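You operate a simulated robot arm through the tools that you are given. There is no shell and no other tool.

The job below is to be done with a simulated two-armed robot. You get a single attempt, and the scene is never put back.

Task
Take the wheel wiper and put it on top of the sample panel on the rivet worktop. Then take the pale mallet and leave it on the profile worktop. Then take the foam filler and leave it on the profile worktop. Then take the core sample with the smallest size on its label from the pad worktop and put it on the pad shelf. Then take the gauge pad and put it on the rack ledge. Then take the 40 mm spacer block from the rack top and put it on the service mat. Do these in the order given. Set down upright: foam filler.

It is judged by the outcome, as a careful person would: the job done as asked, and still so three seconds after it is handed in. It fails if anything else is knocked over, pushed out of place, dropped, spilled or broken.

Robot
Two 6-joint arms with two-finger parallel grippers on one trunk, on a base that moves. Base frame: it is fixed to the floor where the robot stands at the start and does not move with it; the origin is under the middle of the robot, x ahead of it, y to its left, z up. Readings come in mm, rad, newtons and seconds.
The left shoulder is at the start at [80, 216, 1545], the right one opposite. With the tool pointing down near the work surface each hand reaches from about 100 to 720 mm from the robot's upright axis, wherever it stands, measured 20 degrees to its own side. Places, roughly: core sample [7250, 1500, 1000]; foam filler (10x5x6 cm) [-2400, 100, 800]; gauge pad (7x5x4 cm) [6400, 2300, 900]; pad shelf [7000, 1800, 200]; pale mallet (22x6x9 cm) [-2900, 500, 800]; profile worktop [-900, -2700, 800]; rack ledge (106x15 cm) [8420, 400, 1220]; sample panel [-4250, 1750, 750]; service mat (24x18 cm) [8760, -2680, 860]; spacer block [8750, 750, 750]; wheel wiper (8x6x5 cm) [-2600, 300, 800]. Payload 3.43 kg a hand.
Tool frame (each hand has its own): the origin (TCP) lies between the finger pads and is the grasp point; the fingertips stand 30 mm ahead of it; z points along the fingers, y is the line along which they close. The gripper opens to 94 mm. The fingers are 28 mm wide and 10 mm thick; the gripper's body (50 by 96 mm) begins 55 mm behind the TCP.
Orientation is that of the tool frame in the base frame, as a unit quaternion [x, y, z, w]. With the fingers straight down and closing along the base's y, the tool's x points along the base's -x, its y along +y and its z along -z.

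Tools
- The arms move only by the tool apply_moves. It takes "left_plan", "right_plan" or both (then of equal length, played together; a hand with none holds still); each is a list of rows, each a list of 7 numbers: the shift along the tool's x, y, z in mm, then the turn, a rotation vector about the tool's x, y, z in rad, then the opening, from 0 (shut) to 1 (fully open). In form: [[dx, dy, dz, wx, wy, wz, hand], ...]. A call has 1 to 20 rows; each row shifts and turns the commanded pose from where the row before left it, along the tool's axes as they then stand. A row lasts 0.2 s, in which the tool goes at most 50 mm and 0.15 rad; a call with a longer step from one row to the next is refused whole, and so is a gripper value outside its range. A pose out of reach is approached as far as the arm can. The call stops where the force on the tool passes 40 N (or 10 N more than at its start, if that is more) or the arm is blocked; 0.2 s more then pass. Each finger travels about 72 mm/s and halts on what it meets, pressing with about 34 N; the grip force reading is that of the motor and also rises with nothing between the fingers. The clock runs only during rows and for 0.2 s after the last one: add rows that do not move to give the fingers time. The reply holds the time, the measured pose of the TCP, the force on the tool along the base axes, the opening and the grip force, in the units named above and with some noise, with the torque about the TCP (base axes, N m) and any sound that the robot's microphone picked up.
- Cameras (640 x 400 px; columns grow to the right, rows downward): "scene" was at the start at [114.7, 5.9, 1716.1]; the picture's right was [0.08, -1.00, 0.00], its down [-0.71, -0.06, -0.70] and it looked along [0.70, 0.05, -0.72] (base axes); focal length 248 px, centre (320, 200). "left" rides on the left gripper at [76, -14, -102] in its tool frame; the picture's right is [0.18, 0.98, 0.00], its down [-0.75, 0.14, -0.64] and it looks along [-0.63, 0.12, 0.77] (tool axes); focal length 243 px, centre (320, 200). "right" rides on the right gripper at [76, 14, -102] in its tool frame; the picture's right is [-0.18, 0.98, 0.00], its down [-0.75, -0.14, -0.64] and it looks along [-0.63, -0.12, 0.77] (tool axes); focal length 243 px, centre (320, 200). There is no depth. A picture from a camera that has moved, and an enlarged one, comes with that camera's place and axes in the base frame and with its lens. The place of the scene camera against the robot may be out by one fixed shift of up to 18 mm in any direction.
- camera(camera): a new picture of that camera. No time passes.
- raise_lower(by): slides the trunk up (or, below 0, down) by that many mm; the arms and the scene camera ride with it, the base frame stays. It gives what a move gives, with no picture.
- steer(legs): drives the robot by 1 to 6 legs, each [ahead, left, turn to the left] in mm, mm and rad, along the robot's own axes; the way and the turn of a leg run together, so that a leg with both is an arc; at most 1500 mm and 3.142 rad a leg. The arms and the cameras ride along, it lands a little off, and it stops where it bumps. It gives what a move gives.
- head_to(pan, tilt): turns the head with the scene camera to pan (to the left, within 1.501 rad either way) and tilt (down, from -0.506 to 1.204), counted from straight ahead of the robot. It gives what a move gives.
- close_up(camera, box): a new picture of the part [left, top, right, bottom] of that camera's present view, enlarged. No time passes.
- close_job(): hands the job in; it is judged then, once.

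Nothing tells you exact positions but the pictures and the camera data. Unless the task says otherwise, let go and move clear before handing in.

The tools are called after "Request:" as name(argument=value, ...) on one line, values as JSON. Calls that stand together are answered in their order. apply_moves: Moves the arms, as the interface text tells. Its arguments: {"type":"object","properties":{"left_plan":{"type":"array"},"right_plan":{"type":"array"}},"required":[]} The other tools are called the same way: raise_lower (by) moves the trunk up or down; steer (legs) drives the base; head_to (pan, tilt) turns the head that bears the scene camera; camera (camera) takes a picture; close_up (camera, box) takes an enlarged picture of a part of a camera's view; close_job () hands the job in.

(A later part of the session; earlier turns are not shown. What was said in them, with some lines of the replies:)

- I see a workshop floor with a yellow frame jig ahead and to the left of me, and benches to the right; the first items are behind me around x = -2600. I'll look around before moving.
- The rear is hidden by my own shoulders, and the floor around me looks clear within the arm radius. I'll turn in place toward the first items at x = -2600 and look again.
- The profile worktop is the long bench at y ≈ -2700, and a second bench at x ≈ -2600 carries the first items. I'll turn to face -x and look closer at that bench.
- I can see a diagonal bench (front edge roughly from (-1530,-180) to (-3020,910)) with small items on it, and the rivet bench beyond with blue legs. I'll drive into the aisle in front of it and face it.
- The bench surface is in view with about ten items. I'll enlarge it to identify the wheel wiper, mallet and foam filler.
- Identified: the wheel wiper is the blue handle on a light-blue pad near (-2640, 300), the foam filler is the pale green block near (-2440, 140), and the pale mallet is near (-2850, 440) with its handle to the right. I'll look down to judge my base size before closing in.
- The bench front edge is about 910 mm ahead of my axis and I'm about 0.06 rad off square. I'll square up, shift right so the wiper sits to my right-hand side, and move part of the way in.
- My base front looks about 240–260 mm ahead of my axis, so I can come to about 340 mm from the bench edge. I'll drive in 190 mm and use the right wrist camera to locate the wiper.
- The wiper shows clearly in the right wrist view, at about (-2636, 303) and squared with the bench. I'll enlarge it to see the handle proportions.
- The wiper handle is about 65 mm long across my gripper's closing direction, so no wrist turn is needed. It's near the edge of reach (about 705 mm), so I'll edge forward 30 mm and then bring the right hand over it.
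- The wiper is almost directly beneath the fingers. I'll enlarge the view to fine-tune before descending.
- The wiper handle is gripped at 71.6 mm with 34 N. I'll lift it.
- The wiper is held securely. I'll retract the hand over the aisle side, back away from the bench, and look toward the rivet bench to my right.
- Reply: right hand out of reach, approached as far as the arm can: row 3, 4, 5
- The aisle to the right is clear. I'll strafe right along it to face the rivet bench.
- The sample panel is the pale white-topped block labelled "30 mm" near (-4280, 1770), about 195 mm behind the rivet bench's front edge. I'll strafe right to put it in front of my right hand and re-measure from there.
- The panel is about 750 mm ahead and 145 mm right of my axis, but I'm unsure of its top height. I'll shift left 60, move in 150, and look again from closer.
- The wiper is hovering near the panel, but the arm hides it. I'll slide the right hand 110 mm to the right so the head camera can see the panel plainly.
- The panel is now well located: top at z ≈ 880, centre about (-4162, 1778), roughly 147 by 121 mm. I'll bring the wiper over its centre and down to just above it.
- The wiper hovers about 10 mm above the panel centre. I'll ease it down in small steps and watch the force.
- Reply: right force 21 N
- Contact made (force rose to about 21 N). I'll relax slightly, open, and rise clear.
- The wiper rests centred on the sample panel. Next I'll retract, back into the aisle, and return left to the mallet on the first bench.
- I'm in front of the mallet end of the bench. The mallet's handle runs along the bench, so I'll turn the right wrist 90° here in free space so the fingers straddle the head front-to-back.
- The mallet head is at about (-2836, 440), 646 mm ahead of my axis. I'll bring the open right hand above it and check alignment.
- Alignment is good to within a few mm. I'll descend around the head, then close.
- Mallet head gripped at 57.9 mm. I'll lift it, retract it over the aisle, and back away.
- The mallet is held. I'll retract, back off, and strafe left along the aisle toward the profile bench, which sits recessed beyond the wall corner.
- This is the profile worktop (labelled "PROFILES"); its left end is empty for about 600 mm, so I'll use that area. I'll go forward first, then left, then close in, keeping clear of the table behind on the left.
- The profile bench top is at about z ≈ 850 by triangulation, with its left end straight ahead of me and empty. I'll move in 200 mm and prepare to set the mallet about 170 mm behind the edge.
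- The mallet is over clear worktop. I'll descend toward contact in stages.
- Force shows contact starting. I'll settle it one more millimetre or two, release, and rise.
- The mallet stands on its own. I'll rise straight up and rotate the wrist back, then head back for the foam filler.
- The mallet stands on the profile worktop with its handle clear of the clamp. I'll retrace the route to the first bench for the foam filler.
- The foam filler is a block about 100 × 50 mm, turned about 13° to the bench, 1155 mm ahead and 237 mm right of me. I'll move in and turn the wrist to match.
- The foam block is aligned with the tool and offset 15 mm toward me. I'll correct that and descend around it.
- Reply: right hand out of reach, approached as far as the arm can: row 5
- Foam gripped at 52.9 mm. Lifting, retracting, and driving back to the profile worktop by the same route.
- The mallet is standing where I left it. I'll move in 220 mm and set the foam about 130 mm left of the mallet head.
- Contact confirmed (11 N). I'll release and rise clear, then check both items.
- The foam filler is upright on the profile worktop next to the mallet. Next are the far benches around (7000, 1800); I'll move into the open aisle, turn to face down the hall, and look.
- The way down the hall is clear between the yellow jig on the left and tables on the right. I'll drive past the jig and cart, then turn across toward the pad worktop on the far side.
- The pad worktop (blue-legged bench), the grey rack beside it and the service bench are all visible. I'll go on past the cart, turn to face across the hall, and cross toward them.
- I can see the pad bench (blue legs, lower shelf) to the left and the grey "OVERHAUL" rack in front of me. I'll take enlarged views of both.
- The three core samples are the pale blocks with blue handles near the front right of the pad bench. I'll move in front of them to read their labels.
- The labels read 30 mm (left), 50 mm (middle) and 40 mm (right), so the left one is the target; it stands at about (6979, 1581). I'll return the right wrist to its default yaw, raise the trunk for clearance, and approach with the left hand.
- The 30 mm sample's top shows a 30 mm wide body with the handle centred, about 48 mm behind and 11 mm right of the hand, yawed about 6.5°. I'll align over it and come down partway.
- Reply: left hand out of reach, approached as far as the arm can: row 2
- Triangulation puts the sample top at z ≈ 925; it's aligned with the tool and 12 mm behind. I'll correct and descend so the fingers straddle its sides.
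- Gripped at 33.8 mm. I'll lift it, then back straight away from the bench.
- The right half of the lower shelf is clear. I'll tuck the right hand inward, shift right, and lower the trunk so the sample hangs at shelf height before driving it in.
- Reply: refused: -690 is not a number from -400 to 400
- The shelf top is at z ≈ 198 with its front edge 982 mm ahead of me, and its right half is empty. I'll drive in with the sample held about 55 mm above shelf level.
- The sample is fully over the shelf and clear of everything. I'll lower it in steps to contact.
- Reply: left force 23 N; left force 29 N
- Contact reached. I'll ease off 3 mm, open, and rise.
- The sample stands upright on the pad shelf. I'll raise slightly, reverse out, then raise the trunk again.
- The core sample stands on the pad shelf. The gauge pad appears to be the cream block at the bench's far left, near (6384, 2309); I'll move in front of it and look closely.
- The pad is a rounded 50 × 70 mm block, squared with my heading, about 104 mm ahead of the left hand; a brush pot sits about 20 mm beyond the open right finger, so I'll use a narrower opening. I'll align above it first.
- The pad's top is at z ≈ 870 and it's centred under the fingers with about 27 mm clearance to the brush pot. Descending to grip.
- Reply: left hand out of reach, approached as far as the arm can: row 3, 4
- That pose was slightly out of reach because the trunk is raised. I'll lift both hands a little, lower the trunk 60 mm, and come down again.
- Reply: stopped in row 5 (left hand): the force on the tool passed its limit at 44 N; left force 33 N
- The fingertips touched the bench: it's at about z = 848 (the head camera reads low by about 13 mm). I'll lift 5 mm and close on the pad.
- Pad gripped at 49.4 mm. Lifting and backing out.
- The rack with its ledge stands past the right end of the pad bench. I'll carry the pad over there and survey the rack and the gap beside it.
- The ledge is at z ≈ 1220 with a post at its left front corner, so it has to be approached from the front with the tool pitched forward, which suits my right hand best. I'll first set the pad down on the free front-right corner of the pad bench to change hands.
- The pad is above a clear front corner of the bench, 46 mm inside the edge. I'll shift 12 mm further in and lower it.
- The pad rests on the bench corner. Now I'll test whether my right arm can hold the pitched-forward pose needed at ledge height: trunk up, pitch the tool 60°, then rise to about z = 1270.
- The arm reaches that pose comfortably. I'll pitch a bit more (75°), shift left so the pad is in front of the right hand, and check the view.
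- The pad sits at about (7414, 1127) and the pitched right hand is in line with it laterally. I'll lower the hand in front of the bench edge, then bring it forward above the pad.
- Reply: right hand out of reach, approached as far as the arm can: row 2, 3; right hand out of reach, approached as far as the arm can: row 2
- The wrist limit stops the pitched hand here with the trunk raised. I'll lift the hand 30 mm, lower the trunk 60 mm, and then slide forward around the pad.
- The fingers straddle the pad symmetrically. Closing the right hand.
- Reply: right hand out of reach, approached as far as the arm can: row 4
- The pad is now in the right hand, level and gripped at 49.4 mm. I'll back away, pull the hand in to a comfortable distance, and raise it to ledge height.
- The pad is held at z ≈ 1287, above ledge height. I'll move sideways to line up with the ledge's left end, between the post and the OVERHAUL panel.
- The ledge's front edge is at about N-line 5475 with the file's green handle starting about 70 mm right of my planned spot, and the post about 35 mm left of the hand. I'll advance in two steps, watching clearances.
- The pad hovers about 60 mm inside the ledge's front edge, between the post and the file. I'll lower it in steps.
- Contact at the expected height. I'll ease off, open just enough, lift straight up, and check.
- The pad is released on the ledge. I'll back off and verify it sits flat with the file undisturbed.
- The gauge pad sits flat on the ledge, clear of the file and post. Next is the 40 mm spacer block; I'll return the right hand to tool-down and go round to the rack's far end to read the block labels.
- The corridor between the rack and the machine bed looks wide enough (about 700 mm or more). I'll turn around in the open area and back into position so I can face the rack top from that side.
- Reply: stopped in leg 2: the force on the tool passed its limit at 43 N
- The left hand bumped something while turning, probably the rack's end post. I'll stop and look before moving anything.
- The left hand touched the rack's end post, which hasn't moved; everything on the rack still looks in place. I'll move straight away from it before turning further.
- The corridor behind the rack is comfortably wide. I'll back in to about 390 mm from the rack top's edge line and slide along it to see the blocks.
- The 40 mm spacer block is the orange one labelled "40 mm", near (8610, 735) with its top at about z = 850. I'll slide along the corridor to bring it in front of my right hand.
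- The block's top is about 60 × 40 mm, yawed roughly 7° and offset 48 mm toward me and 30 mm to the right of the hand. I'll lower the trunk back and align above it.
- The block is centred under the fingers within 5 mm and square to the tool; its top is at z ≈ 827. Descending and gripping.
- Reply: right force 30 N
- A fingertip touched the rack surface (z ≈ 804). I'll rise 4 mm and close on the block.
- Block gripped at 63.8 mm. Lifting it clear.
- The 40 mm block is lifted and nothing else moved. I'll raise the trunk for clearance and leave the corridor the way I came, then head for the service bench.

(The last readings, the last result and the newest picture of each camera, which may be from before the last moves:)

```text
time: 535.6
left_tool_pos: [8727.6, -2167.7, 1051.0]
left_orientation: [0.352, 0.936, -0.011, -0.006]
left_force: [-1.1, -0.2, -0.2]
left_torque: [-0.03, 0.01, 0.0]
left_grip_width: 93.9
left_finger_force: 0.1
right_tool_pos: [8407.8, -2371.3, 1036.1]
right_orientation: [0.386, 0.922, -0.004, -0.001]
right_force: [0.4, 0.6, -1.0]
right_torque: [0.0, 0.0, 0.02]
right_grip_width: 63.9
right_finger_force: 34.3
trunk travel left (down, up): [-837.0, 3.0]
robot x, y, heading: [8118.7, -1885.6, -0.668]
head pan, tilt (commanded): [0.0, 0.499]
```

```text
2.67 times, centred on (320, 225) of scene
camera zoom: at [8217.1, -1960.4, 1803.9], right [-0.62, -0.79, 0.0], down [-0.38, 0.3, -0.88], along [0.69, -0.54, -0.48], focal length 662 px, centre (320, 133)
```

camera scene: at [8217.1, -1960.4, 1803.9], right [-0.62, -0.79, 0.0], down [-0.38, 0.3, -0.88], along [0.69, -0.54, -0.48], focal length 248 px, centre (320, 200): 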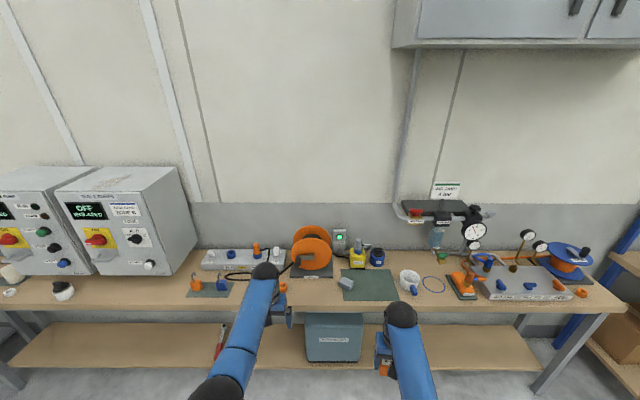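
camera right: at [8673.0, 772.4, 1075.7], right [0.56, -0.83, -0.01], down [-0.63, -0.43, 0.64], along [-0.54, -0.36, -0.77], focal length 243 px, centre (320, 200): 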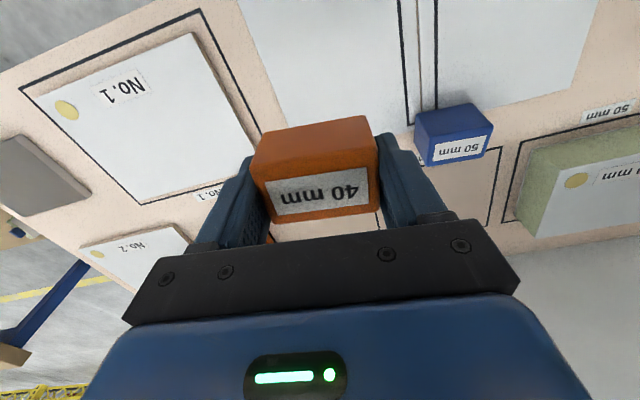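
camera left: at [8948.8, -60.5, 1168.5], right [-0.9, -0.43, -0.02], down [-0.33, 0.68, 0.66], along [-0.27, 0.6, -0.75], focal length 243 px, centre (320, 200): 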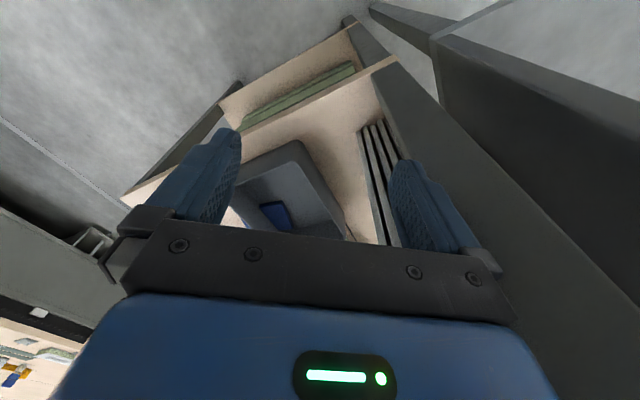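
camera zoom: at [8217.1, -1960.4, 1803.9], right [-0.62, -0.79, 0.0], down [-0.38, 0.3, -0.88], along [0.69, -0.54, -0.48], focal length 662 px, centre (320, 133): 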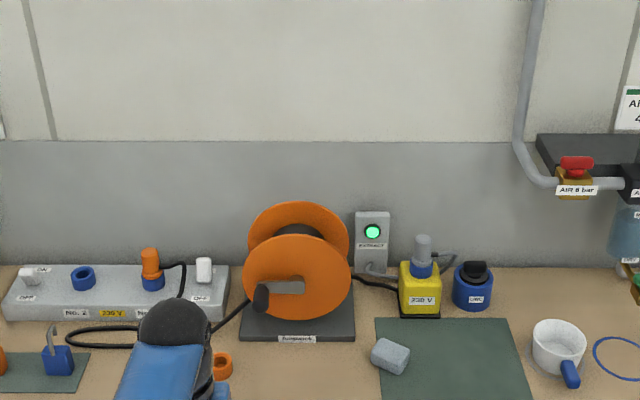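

The service mat is the dark green mat near (8752, -2699), with a grey piece at its left edge, and a tall orange reel stands to its left. I'll first pull my left hand back and outward so it can't touch the reel.

Request:
apply_moves(left_plan=[[35, 30, 10, 0, 0, 0, 1], [35, 30, 10, 0, 0, 0, 1], [35, 30, 5, 0, 0, 0, 1], [0, 20, 0, 0, 0, 0, 1], [0, 0, 0, 0, 0, 0, 1]])

Request:
steer(legs=[[250, -45, 0]])

Request:
head_to(pan=-0.2, tilt=0.7)

Request:
camera(camera="scene")

Request:
camera(camera="right")

```text
time: 536.8
left_tool_pos: [8719.6, -2015.0, 1023.6]
left_orientation: [0.352, 0.936, -0.012, -0.007]
left_force: [-0.8, -0.5, -0.8]
left_torque: [-0.01, -0.02, 0.01]
left_grip_width: 94.2
left_finger_force: 0.0
right_tool_pos: [8408.9, -2370.6, 1035.9]
right_orientation: [0.386, 0.922, -0.004, -0.002]
right_force: [0.8, -0.1, -0.6]
right_torque: [0.02, 0.01, -0.01]
right_grip_width: 63.7
right_finger_force: 34.0
trunk travel left (down, up): [-837.0, 3.0]
robot x, y, heading: [8120.0, -1883.8, -0.67]
head pan, tilt (commanded): [0.0, 0.499]
```

```text
time: 538.6
left_tool_pos: [8882.4, -2201.7, 1025.6]
left_orientation: [0.352, 0.936, -0.012, -0.005]
left_force: [-0.7, -0.4, 0.3]
left_torque: [-0.05, -0.02, 0.01]
left_grip_width: 93.8
left_finger_force: 0.0
right_tool_pos: [8571.6, -2555.8, 1038.4]
right_orientation: [0.386, 0.922, -0.005, 0.001]
right_force: [0.3, 0.0, -1.2]
right_torque: [-0.04, -0.03, -0.02]
right_grip_width: 63.9
right_finger_force: 33.6
trunk travel left (down, up): [-837.0, 3.0]
robot x, y, heading: [8284.4, -2075.0, -0.666]
head pan, tilt (commanded): [0.0, 0.499]
```

```text
time: 539.3
left_tool_pos: [8885.1, -2204.1, 1023.5]
left_orientation: [0.352, 0.936, -0.012, -0.005]
left_force: [-0.2, -0.2, 0.1]
left_torque: [0.01, -0.02, 0.01]
left_grip_width: 94.0
left_finger_force: 0.0
right_tool_pos: [8573.7, -2557.5, 1037.0]
right_orientation: [0.385, 0.923, -0.004, 0.0]
right_force: [0.0, -0.4, -1.0]
right_torque: [-0.06, 0.02, -0.02]
right_grip_width: 64.0
right_finger_force: 33.8
trunk travel left (down, up): [-837.0, 3.0]
robot x, y, heading: [8282.1, -2070.4, -0.662]
head pan, tilt (commanded): [-0.201, 0.7]
```

```text
taken
camera scene: at [8365.5, -2155.6, 1786.3], right [-0.76, -0.65, 0.0], down [-0.42, 0.49, -0.77], along [0.5, -0.58, -0.64], focal length 248 px, centre (320, 200)
```

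scene: 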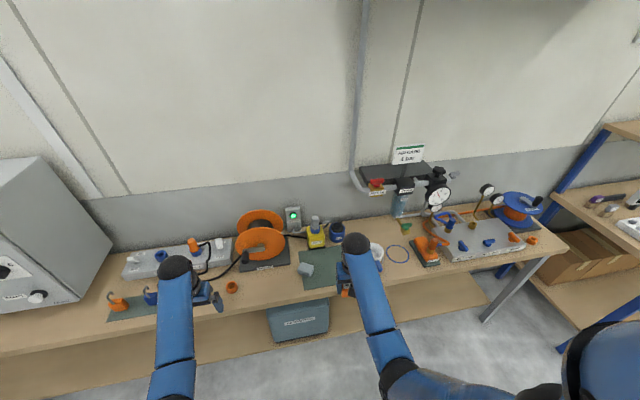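

```text
taken
camera right: at [8529.8, -2494.3, 1137.8], right [0.83, 0.56, -0.01], down [0.43, -0.63, 0.64], along [0.36, -0.54, -0.76], focal length 243 px, centre (320, 200)
```

right: 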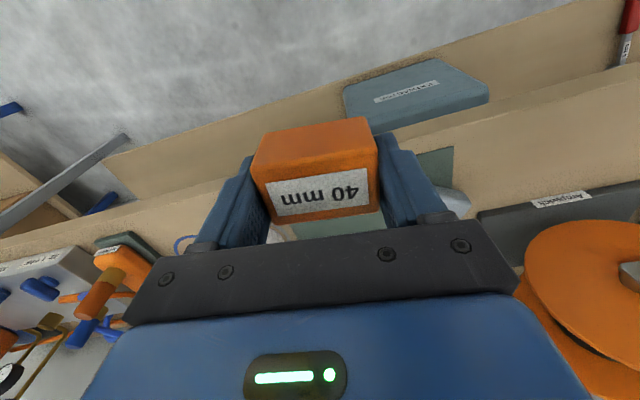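

Request:
close_up(camera="scene", box=[250, 200, 430, 310])

```text
3.56 times, centred on (340, 255) of scene
camera zoom: at [8365.5, -2155.6, 1786.3], right [-0.76, -0.65, 0.0], down [-0.42, 0.49, -0.77], along [0.5, -0.58, -0.64], focal length 883 px, centre (249, 4)
```

zoom: 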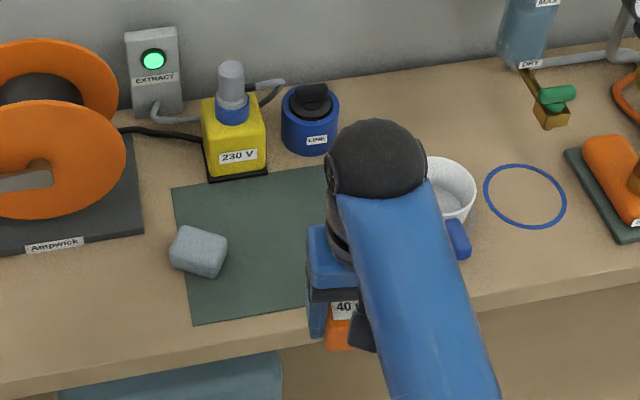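

The mat's centre is at about (8765, -2682) with a grey piece on its left edge; I'll aim about 20 mm right of centre. Driving forward 180 mm, which keeps both hands clear.

Request:
steer(legs=[[180, 0, 0]])

Request:
camera(camera="right")

Request:
camera(camera="scene")

Request:
camera(camera="left")

```text
time: 540.8
left_tool_pos: [9025.7, -2314.1, 1025.9]
left_orientation: [0.352, 0.936, -0.013, -0.005]
left_force: [0.3, 0.4, 0.7]
left_torque: [0.0, -0.02, -0.01]
left_grip_width: 94.0
left_finger_force: 0.1
right_tool_pos: [8712.9, -2668.0, 1037.5]
right_orientation: [0.386, 0.922, -0.005, 0.0]
right_force: [0.6, 0.3, -1.8]
right_torque: [0.0, 0.03, 0.02]
right_grip_width: 64.0
right_finger_force: 33.7
trunk travel left (down, up): [-837.0, 3.0]
robot x, y, heading: [8429.5, -2184.4, -0.662]
head pan, tilt (commanded): [-0.201, 0.7]
```

```text
taken
camera right: at [8669.9, -2604.7, 1138.8], right [0.83, 0.56, -0.01], down [0.43, -0.63, 0.65], along [0.36, -0.54, -0.76], focal length 243 px, centre (320, 200)
```

right: 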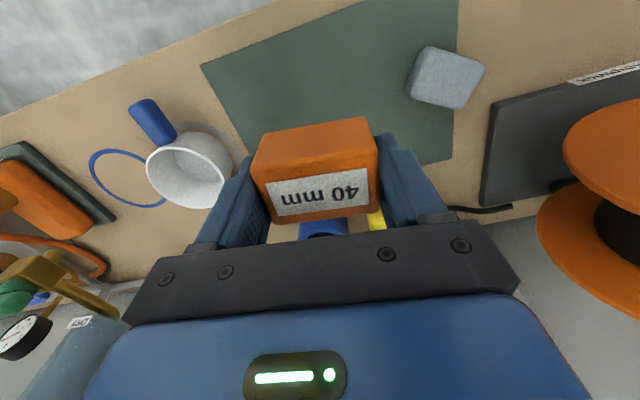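

```text
taken
camera scene: at [8504.2, -2265.2, 1786.6], right [-0.76, -0.65, 0.0], down [-0.41, 0.49, -0.77], along [0.5, -0.58, -0.64], focal length 248 px, centre (320, 200)
```

scene: 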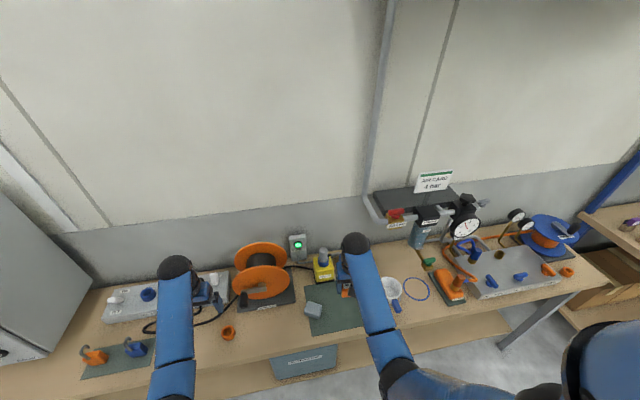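

```text
taken
camera left: at [8960.1, -2273.2, 1127.1], right [0.51, 0.86, -0.03], down [0.67, -0.38, 0.64], along [0.54, -0.34, -0.77], focal length 243 px, centre (320, 200)
```

left: 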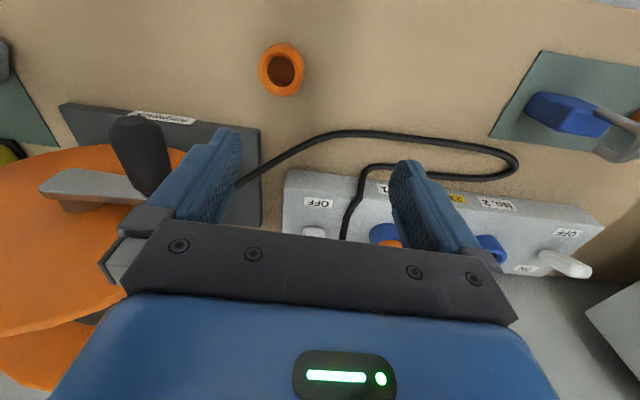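

The block is above the mat; the mat centre is about 35 mm further forward and 20 mm to the left, with the grey piece well clear. I'll move forward 35 mm and descend partway.

Request:
apply_moves(right_plan=[[-17.5, 0, 0, 0, 0, 0, 0.35], [-17.5, 0, 10, 0, 0, 0, 0.35], [0, 0, 25, 0, 0, 0, 0.35], [0, 0, 30, 0, 0, 0, 0.35], [0, 0, 30, 0, 0, 0, 0.35], [0, 0, 15, 0, 0, 0, 0.35], [0, 0, 0, 0, 0, 0, 0.35]])

Request:
camera(camera="right")

Request:
close_up(camera="scene", box=[270, 230, 430, 340])

```text
time: 542.4
left_tool_pos: [9027.8, -2316.1, 1023.5]
left_orientation: [0.352, 0.936, -0.011, -0.006]
left_force: [-0.2, -0.2, 0.5]
left_torque: [0.02, 0.03, -0.01]
left_grip_width: 94.0
left_finger_force: 0.1
right_tool_pos: [8740.6, -2695.2, 924.5]
right_orientation: [0.385, 0.923, -0.004, -0.001]
right_force: [-0.3, 1.1, -0.8]
right_torque: [-0.01, 0.02, 0.02]
right_grip_width: 63.9
right_finger_force: 33.7
trunk travel left (down, up): [-837.0, 3.0]
robot x, y, heading: [8424.4, -2184.8, -0.665]
head pan, tilt (commanded): [-0.201, 0.7]
```

```text
taken
camera right: at [8696.8, -2632.4, 1026.6], right [0.83, 0.56, -0.01], down [0.43, -0.63, 0.64], along [0.36, -0.54, -0.77], focal length 243 px, centre (320, 200)
```

right: 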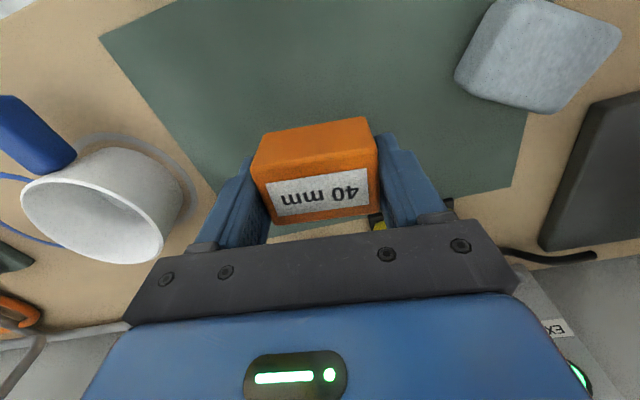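

```text
3.64 times, centred on (350, 285) of scene
camera zoom: at [8508.8, -2268.7, 1786.1], right [-0.76, -0.65, 0.0], down [-0.42, 0.49, -0.76], along [0.5, -0.58, -0.64], focal length 903 px, centre (211, -109)
```

zoom: 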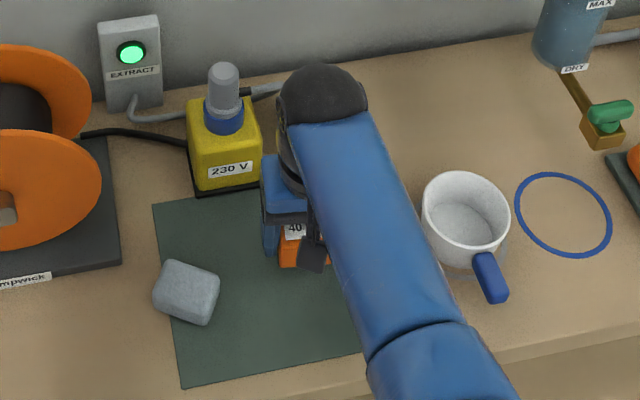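

The block is centred over the mat in depth and well inside its edges. Lowering in small steps to contact.

Request:
apply_moves(right_plan=[[0, 0, 4, 0, 0, 0, 0.35], [0, 0, 4, 0, 0, 0, 0.35], [0, 0, 0, 0, 0, 0, 0.35]])

Request:
apply_moves(right_plan=[[0, 0, 4, 0, 0, 0, 0.35], [0, 0, 0, 0, 0, 0, 0.35]])

Request:
apply_moves(right_plan=[[0, 0, 3, 0, 0, 0, 0.35], [0, 0, 0, 0, 0, 0, 0.35]])

```text
time: 543.2
left_tool_pos: [9027.4, -2316.6, 1022.3]
left_orientation: [0.352, 0.936, -0.011, -0.006]
left_force: [0.6, -0.7, 0.0]
left_torque: [-0.04, 0.0, -0.02]
left_grip_width: 94.1
left_finger_force: 0.1
right_tool_pos: [8740.6, -2696.3, 916.7]
right_orientation: [0.386, 0.922, -0.003, -0.002]
right_force: [-0.1, -0.6, -1.1]
right_torque: [-0.01, 0.0, 0.0]
right_grip_width: 63.8
right_finger_force: 33.9
trunk travel left (down, up): [-837.0, 3.0]
robot x, y, heading: [8427.7, -2184.2, -0.668]
head pan, tilt (commanded): [-0.201, 0.7]
```

```text
time: 543.8
left_tool_pos: [9027.0, -2317.1, 1023.5]
left_orientation: [0.352, 0.936, -0.011, -0.007]
left_force: [0.2, -0.3, 0.0]
left_torque: [0.04, -0.03, -0.01]
left_grip_width: 94.0
left_finger_force: 0.0
right_tool_pos: [8739.9, -2695.8, 913.2]
right_orientation: [0.386, 0.923, -0.004, -0.001]
right_force: [0.4, -0.7, -0.2]
right_torque: [0.01, 0.01, 0.02]
right_grip_width: 63.8
right_finger_force: 34.4
trunk travel left (down, up): [-837.0, 3.0]
robot x, y, heading: [8427.0, -2184.0, -0.666]
head pan, tilt (commanded): [-0.201, 0.7]
```

```text
time: 544.4
left_tool_pos: [9027.6, -2315.1, 1022.2]
left_orientation: [0.351, 0.936, -0.011, -0.006]
left_force: [-0.3, 0.4, 1.4]
left_torque: [0.03, 0.0, 0.02]
left_grip_width: 94.3
left_finger_force: 0.1
right_tool_pos: [8741.4, -2696.0, 910.1]
right_orientation: [0.385, 0.923, -0.004, -0.003]
right_force: [-0.2, -0.4, -0.9]
right_torque: [0.01, 0.02, 0.02]
right_grip_width: 63.8
right_finger_force: 34.2
trunk travel left (down, up): [-837.0, 3.0]
robot x, y, heading: [8430.1, -2184.6, -0.664]
head pan, tilt (commanded): [-0.201, 0.7]
```

Request:
apply_moves(right_plan=[[0, 0, 3, 0, 0, 0, 0.35], [0, 0, 0, 0, 0, 0, 0.35]])

Request:
apply_moves(right_plan=[[0, 0, 3, 0, 0, 0, 0.35], [0, 0, 0, 0, 0, 0, 0.35]])

Request:
apply_moves(right_plan=[[0, 0, 3, 0, 0, 0, 0.35], [0, 0, 0, 0, 0, 0, 0.35]])

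```text
time: 545.0
left_tool_pos: [9028.1, -2314.9, 1022.7]
left_orientation: [0.351, 0.936, -0.011, -0.007]
left_force: [0.3, 0.3, 0.1]
left_torque: [0.01, 0.0, 0.01]
left_grip_width: 94.1
left_finger_force: 0.1
right_tool_pos: [8740.6, -2696.0, 907.0]
right_orientation: [0.386, 0.922, -0.003, -0.001]
right_force: [-0.2, 0.3, -0.2]
right_torque: [0.0, -0.02, -0.01]
right_grip_width: 63.9
right_finger_force: 34.5
trunk travel left (down, up): [-837.0, 3.0]
robot x, y, heading: [8421.8, -2182.7, -0.665]
head pan, tilt (commanded): [-0.201, 0.7]
```

```text
time: 545.6
left_tool_pos: [9026.8, -2315.9, 1023.3]
left_orientation: [0.351, 0.936, -0.012, -0.006]
left_force: [0.3, 0.4, 0.5]
left_torque: [0.02, -0.02, 0.0]
left_grip_width: 94.1
left_finger_force: 0.1
right_tool_pos: [8740.8, -2696.8, 904.9]
right_orientation: [0.386, 0.922, -0.004, -0.001]
right_force: [0.2, 0.6, -1.9]
right_torque: [0.01, -0.03, 0.02]
right_grip_width: 64.0
right_finger_force: 34.2
trunk travel left (down, up): [-837.0, 3.0]
robot x, y, heading: [8423.7, -2183.2, -0.666]
head pan, tilt (commanded): [-0.201, 0.7]
```

```text
time: 546.2
left_tool_pos: [9028.1, -2316.0, 1022.3]
left_orientation: [0.352, 0.936, -0.012, -0.006]
left_force: [0.0, -0.6, 0.2]
left_torque: [0.0, 0.0, -0.02]
left_grip_width: 93.9
left_finger_force: 0.0
right_tool_pos: [8740.4, -2696.1, 901.3]
right_orientation: [0.386, 0.923, -0.004, -0.001]
right_force: [0.3, 0.0, -1.0]
right_torque: [-0.01, 0.02, 0.01]
right_grip_width: 63.7
right_finger_force: 33.5
trunk travel left (down, up): [-837.0, 3.0]
robot x, y, heading: [8421.8, -2186.8, -0.669]
head pan, tilt (commanded): [-0.201, 0.7]
```

Request:
apply_moves(right_plan=[[0, 0, 3, 0, 0, 0, 0.35], [0, 0, 0, 0, 0, 0, 0.35]])

Request:
apply_moves(right_plan=[[0, 0, 2, 0, 0, 0, 0.35], [0, 0, 0, 0, 0, 0, 0.35]])

Request:
apply_moves(right_plan=[[0, 0, 2, 0, 0, 0, 0.35], [0, 0, 0, 0, 0, 0, 0.35]])

```text
time: 546.8
left_tool_pos: [9026.8, -2315.4, 1023.3]
left_orientation: [0.352, 0.936, -0.012, -0.006]
left_force: [-0.2, 0.0, -0.2]
left_torque: [-0.02, -0.04, -0.01]
left_grip_width: 94.0
left_finger_force: 0.1
right_tool_pos: [8740.0, -2696.4, 899.3]
right_orientation: [0.385, 0.923, -0.004, -0.002]
right_force: [-0.5, -0.4, -0.8]
right_torque: [-0.03, 0.03, 0.0]
right_grip_width: 63.9
right_finger_force: 34.1
trunk travel left (down, up): [-837.0, 3.0]
robot x, y, heading: [8428.0, -2184.7, -0.667]
head pan, tilt (commanded): [-0.201, 0.7]
```

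```text
time: 547.4
left_tool_pos: [9028.2, -2316.4, 1024.8]
left_orientation: [0.352, 0.936, -0.012, -0.007]
left_force: [-0.9, -0.1, 0.4]
left_torque: [0.01, -0.01, -0.01]
left_grip_width: 93.9
left_finger_force: 0.0
right_tool_pos: [8739.6, -2696.7, 897.5]
right_orientation: [0.385, 0.923, -0.005, -0.002]
right_force: [-0.3, 0.6, -1.0]
right_torque: [0.03, 0.02, 0.02]
right_grip_width: 64.0
right_finger_force: 34.3
trunk travel left (down, up): [-837.0, 3.0]
robot x, y, heading: [8422.0, -2183.4, -0.661]
head pan, tilt (commanded): [-0.201, 0.7]
```

```text
time: 548.0
left_tool_pos: [9028.0, -2315.9, 1023.5]
left_orientation: [0.352, 0.936, -0.011, -0.006]
left_force: [-0.8, -0.4, 0.6]
left_torque: [0.0, 0.03, -0.02]
left_grip_width: 94.1
left_finger_force: 0.0
right_tool_pos: [8740.0, -2696.3, 894.6]
right_orientation: [0.386, 0.923, -0.004, -0.002]
right_force: [0.4, -0.6, -0.2]
right_torque: [0.04, 0.0, 0.01]
right_grip_width: 63.7
right_finger_force: 33.8
trunk travel left (down, up): [-837.0, 3.0]
robot x, y, heading: [8426.4, -2181.5, -0.665]
head pan, tilt (commanded): [-0.201, 0.7]
```

Request:
apply_moves(right_plan=[[0, 0, 2, 0, 0, 0, 0.35], [0, 0, 0, 0, 0, 0, 0.35]])

Request:
apply_moves(right_plan=[[0, 0, 2, 0, 0, 0, 0.35], [0, 0, 0, 0, 0, 0, 0.35]])

Request:
camera(camera="right")

```text
time: 548.6
left_tool_pos: [9027.9, -2315.9, 1022.4]
left_orientation: [0.352, 0.936, -0.012, -0.006]
left_force: [-0.2, -0.3, -0.2]
left_torque: [0.01, 0.02, 0.0]
left_grip_width: 93.9
left_finger_force: 0.1
right_tool_pos: [8739.7, -2695.6, 893.8]
right_orientation: [0.386, 0.923, -0.005, -0.002]
right_force: [-0.2, 0.2, -0.2]
right_torque: [0.01, -0.03, 0.01]
right_grip_width: 63.6
right_finger_force: 34.1
trunk travel left (down, up): [-837.0, 3.0]
robot x, y, heading: [8422.1, -2183.5, -0.666]
head pan, tilt (commanded): [-0.201, 0.7]
```

```text
time: 549.2
left_tool_pos: [9026.8, -2315.7, 1023.2]
left_orientation: [0.352, 0.936, -0.011, -0.007]
left_force: [0.4, 0.6, -0.3]
left_torque: [0.01, -0.02, 0.01]
left_grip_width: 93.9
left_finger_force: 0.1
right_tool_pos: [8740.0, -2696.3, 891.8]
right_orientation: [0.386, 0.922, -0.004, -0.001]
right_force: [0.2, -0.3, -1.6]
right_torque: [0.01, 0.02, 0.01]
right_grip_width: 63.9
right_finger_force: 33.6
trunk travel left (down, up): [-837.0, 3.0]
robot x, y, heading: [8424.8, -2185.2, -0.665]
head pan, tilt (commanded): [-0.201, 0.7]
```

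```text
taken
camera right: at [8696.7, -2632.7, 992.3], right [0.83, 0.56, -0.01], down [0.43, -0.63, 0.64], along [0.36, -0.54, -0.77], focal length 243 px, centre (320, 200)
```

right: 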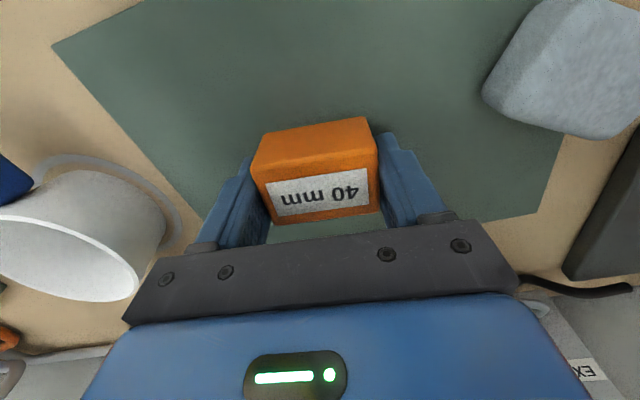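

Request:
apply_moves(right_plan=[[0, 0, 2, 0, 0, 0, 0.35], [0, 0, 0, 0, 0, 0, 0.35]])

Request:
apply_moves(right_plan=[[0, 0, 2, 0, 0, 0, 0.35], [0, 0, 0, 0, 0, 0, 0.35]])

Request:
apply_moves(right_plan=[[0, 0, 2, 0, 0, 0, 0.35], [0, 0, 0, 0, 0, 0, 0.35]])

```text
time: 549.8
left_tool_pos: [9027.2, -2316.2, 1023.4]
left_orientation: [0.352, 0.936, -0.012, -0.006]
left_force: [-0.6, -0.1, 0.7]
left_torque: [0.01, 0.0, 0.0]
left_grip_width: 94.0
left_finger_force: 0.1
right_tool_pos: [8739.4, -2695.6, 889.7]
right_orientation: [0.385, 0.923, -0.004, -0.001]
right_force: [0.5, 0.5, -1.3]
right_torque: [0.0, 0.0, 0.0]
right_grip_width: 63.7
right_finger_force: 34.3
trunk travel left (down, up): [-837.0, 3.0]
robot x, y, heading: [8423.8, -2184.3, -0.666]
head pan, tilt (commanded): [-0.201, 0.7]
```

```text
time: 550.4
left_tool_pos: [9027.6, -2315.9, 1024.1]
left_orientation: [0.351, 0.936, -0.012, -0.006]
left_force: [-0.1, -0.8, -0.2]
left_torque: [0.01, -0.01, 0.0]
left_grip_width: 94.0
left_finger_force: 0.1
right_tool_pos: [8738.6, -2696.5, 887.6]
right_orientation: [0.385, 0.923, -0.004, -0.002]
right_force: [-0.3, 0.1, -0.8]
right_torque: [-0.03, 0.02, -0.05]
right_grip_width: 63.9
right_finger_force: 34.0
trunk travel left (down, up): [-837.0, 3.0]
robot x, y, heading: [8425.8, -2184.4, -0.664]
head pan, tilt (commanded): [-0.201, 0.7]
```

```text
time: 551.0
left_tool_pos: [9027.4, -2315.3, 1023.6]
left_orientation: [0.352, 0.936, -0.011, -0.006]
left_force: [0.6, 0.1, 0.1]
left_torque: [0.01, 0.03, 0.02]
left_grip_width: 94.0
left_finger_force: 0.0
right_tool_pos: [8739.6, -2696.2, 885.1]
right_orientation: [0.386, 0.923, -0.005, 0.0]
right_force: [-0.1, -0.1, -0.6]
right_torque: [0.01, 0.0, -0.03]
right_grip_width: 63.8
right_finger_force: 33.7
trunk travel left (down, up): [-837.0, 3.0]
robot x, y, heading: [8427.3, -2184.3, -0.665]
head pan, tilt (commanded): [-0.201, 0.7]
```

Request:
apply_moves(right_plan=[[0, 0, 2, 0, 0, 0, 0.35], [0, 0, 0, 0, 0, 0, 0.35]])

Request:
apply_moves(right_plan=[[0, 0, 2, 0, 0, 0, 0.35], [0, 0, 0, 0, 0, 0, 0.35]])

Request:
apply_moves(right_plan=[[0, 0, 2, 0, 0, 0, 0.35], [0, 0, 0, 0, 0, 0, 0.35]])

```text
time: 551.6
left_tool_pos: [9027.5, -2316.1, 1023.7]
left_orientation: [0.352, 0.936, -0.011, -0.007]
left_force: [0.6, 0.4, -0.2]
left_torque: [-0.02, -0.01, 0.02]
left_grip_width: 93.8
left_finger_force: 0.0
right_tool_pos: [8740.1, -2697.0, 883.5]
right_orientation: [0.386, 0.923, -0.004, -0.001]
right_force: [-0.3, 0.0, 3.4]
right_torque: [0.15, -0.05, 0.0]
right_grip_width: 63.8
right_finger_force: 34.2
trunk travel left (down, up): [-837.0, 3.0]
robot x, y, heading: [8422.8, -2183.0, -0.661]
head pan, tilt (commanded): [-0.201, 0.7]
```

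```text
time: 552.2
left_tool_pos: [9025.9, -2313.7, 1024.1]
left_orientation: [0.352, 0.936, -0.012, -0.005]
left_force: [-0.3, -0.3, -0.3]
left_torque: [0.0, 0.0, -0.04]
left_grip_width: 94.4
left_finger_force: 0.1
right_tool_pos: [8740.7, -2695.0, 882.5]
right_orientation: [0.386, 0.923, -0.005, 0.0]
right_force: [-1.2, -1.3, 14.5]
right_torque: [0.56, -0.11, 0.0]
right_grip_width: 63.7
right_finger_force: 34.1
trunk travel left (down, up): [-837.0, 3.0]
robot x, y, heading: [8423.7, -2187.5, -0.662]
head pan, tilt (commanded): [-0.201, 0.7]
```

```text
time: 552.8
left_tool_pos: [9026.7, -2314.2, 1025.4]
left_orientation: [0.351, 0.936, -0.012, -0.005]
left_force: [-0.6, -0.2, 1.0]
left_torque: [0.01, 0.0, -0.02]
left_grip_width: 94.1
left_finger_force: 0.1
right_tool_pos: [8739.3, -2696.7, 882.1]
right_orientation: [0.386, 0.923, -0.006, 0.002]
right_force: [0.5, -5.8, 30.0]
right_torque: [0.32, 0.0, 0.02]
right_grip_width: 63.8
right_finger_force: 33.6
trunk travel left (down, up): [-837.0, 3.0]
robot x, y, heading: [8425.6, -2183.1, -0.666]
head pan, tilt (commanded): [-0.201, 0.7]
```

Firm contact at TCP z ≈ 883. I'll ease off, open partway so the fingers stay clear of the grey piece, and rise.

Request:
apply_moves(right_plan=[[0, 0, -3.5, 0, 0, 0, 0.35], [0, 0, 0, 0, 0, 0, 0.6], [0, 0, 0, 0, 0, 0, 0.8], [0, 0, 0, 0, 0, 0, 0.85], [0, 0, 0, 0, 0, 0, 0.85]])

Request:
apply_moves(right_plan=[[0, 0, -15, 0, 0, 0, 0.85], [0, 0, -25, 0, 0, 0, 0.85], [0, 0, -30, 0, 0, 0, 0.85], [0, 0, -30, 0, 0, 0, 0.85], [0, 0, -20, 0, 0, 0, 0.85], [0, 0, 0, 0, 0, 0, 0.85]])

Request:
camera(camera="right")

```text
time: 554.0
left_tool_pos: [9024.9, -2316.7, 1025.2]
left_orientation: [0.352, 0.936, -0.011, -0.005]
left_force: [0.7, -0.1, -0.6]
left_torque: [0.0, 0.02, 0.0]
left_grip_width: 93.7
left_finger_force: 0.0
right_tool_pos: [8737.1, -2696.2, 881.9]
right_orientation: [0.385, 0.923, -0.004, 0.0]
right_force: [-5.8, -14.7, 15.7]
right_torque: [0.08, -0.31, -0.28]
right_grip_width: 71.7
right_finger_force: 0.0
trunk travel left (down, up): [-837.0, 3.0]
robot x, y, heading: [8425.8, -2187.9, -0.666]
head pan, tilt (commanded): [-0.201, 0.7]
```

```text
time: 555.4
left_tool_pos: [9026.9, -2316.2, 1023.7]
left_orientation: [0.352, 0.936, -0.011, -0.006]
left_force: [0.5, 0.1, 0.2]
left_torque: [0.01, 0.0, 0.0]
left_grip_width: 94.3
left_finger_force: 0.0
right_tool_pos: [8739.5, -2695.6, 1002.2]
right_orientation: [0.385, 0.923, -0.003, -0.001]
right_force: [-0.5, -0.6, 0.4]
right_torque: [0.04, 0.01, 0.0]
right_grip_width: 79.8
right_finger_force: 0.0
trunk travel left (down, up): [-837.0, 3.0]
robot x, y, heading: [8427.4, -2185.6, -0.665]
head pan, tilt (commanded): [-0.201, 0.7]
```

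```text
taken
camera right: at [8697.2, -2632.2, 1103.8], right [0.83, 0.56, -0.01], down [0.43, -0.63, 0.64], along [0.36, -0.54, -0.77], focal length 243 px, centre (320, 200)
```

right: 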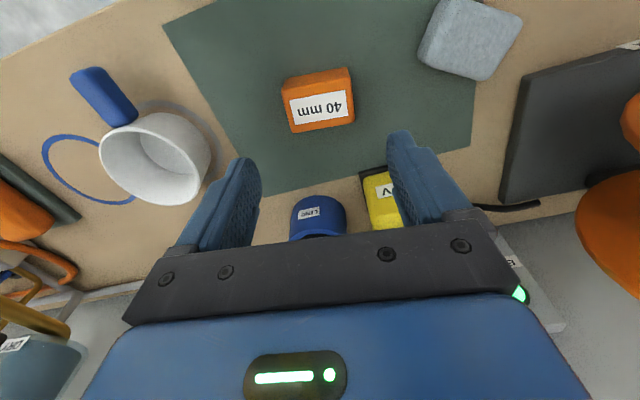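

The block rests flat on the mat. I'll back away and take a final look.

Request:
steer(legs=[[-400, 0, 0]])

Request:
camera(camera="scene")

Request:
close_up(camera="scene", box=[230, 190, 430, 315])

```text
time: 557.9
left_tool_pos: [8711.9, -2069.0, 1020.7]
left_orientation: [0.353, 0.936, -0.011, -0.007]
left_force: [0.6, 0.3, -0.7]
left_torque: [0.02, 0.01, 0.01]
left_grip_width: 93.8
left_finger_force: 0.1
right_tool_pos: [8425.2, -2447.8, 1000.5]
right_orientation: [0.386, 0.922, -0.003, -0.003]
right_force: [-0.1, -0.8, -0.3]
right_torque: [-0.01, 0.02, 0.02]
right_grip_width: 80.0
right_finger_force: 0.0
trunk travel left (down, up): [-837.0, 3.0]
robot x, y, heading: [8106.4, -1934.8, -0.67]
head pan, tilt (commanded): [-0.201, 0.7]
```

```text
taken
camera scene: at [8195.0, -2021.9, 1785.8], right [-0.76, -0.65, 0.0], down [-0.42, 0.49, -0.76], along [0.49, -0.58, -0.65], focal length 248 px, centre (320, 200)
```

scene: 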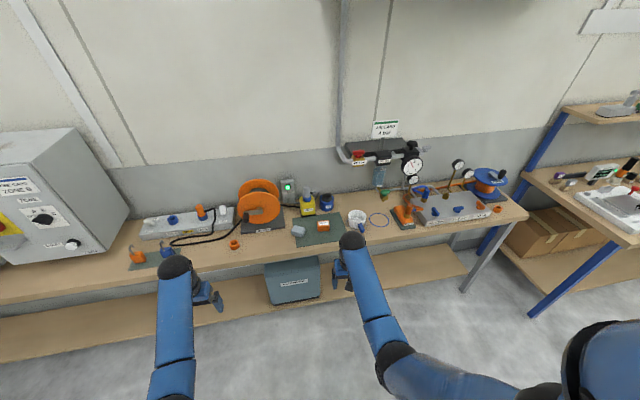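

```text
3.20 times, centred on (330, 252) of scene
camera zoom: at [8195.0, -2021.9, 1785.8], right [-0.76, -0.65, 0.0], down [-0.42, 0.49, -0.76], along [0.49, -0.58, -0.65], focal length 795 px, centre (288, 32)
```

zoom: 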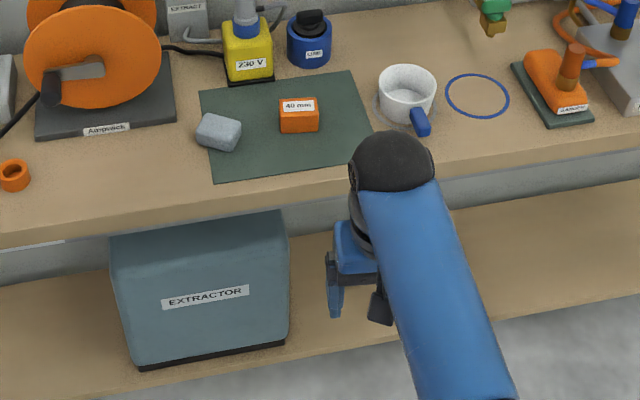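

The 40 mm block sits squarely on the service mat with its neighbours undisturbed. All six items are placed, both hands are empty and clear, so I'm handing in the job.

Request:
close_job()

```text
The job is handed in.
```

All six items are where you asked, done in the order you gave, and I've handed the job in. I looked at each one after letting go of it, but did not go back round for a final check before handing in.

| Item | Where it is now |
|---|---|
| Wheel wiper | On top of the sample panel (the one labelled 30 mm) on the rivet worktop |
| Pale mallet | Standing on its head at the left end of the profile worktop |
| Foam filler | Upright on the profile worktop, just left of the mallet |
| Core sample, 30 mm (the others are 40 and 50 mm) | Standing on the pad shelf, right-hand side |
| Gauge pad | On the rack ledge, left end, clear of the file |
| Spacer block, 40 mm (orange) | On the service mat, close to its centre |

- **Bump on the rack:** while turning near the rack, my left hand hit something at its right end, almost certainly the end post, at about 43 N. In the pictures taken afterwards, the post and everything on the rack looked in place.
- **Gauge pad change of hands:** I set the pad down briefly on the pad worktop to move it to my right hand before placing it on the ledge.
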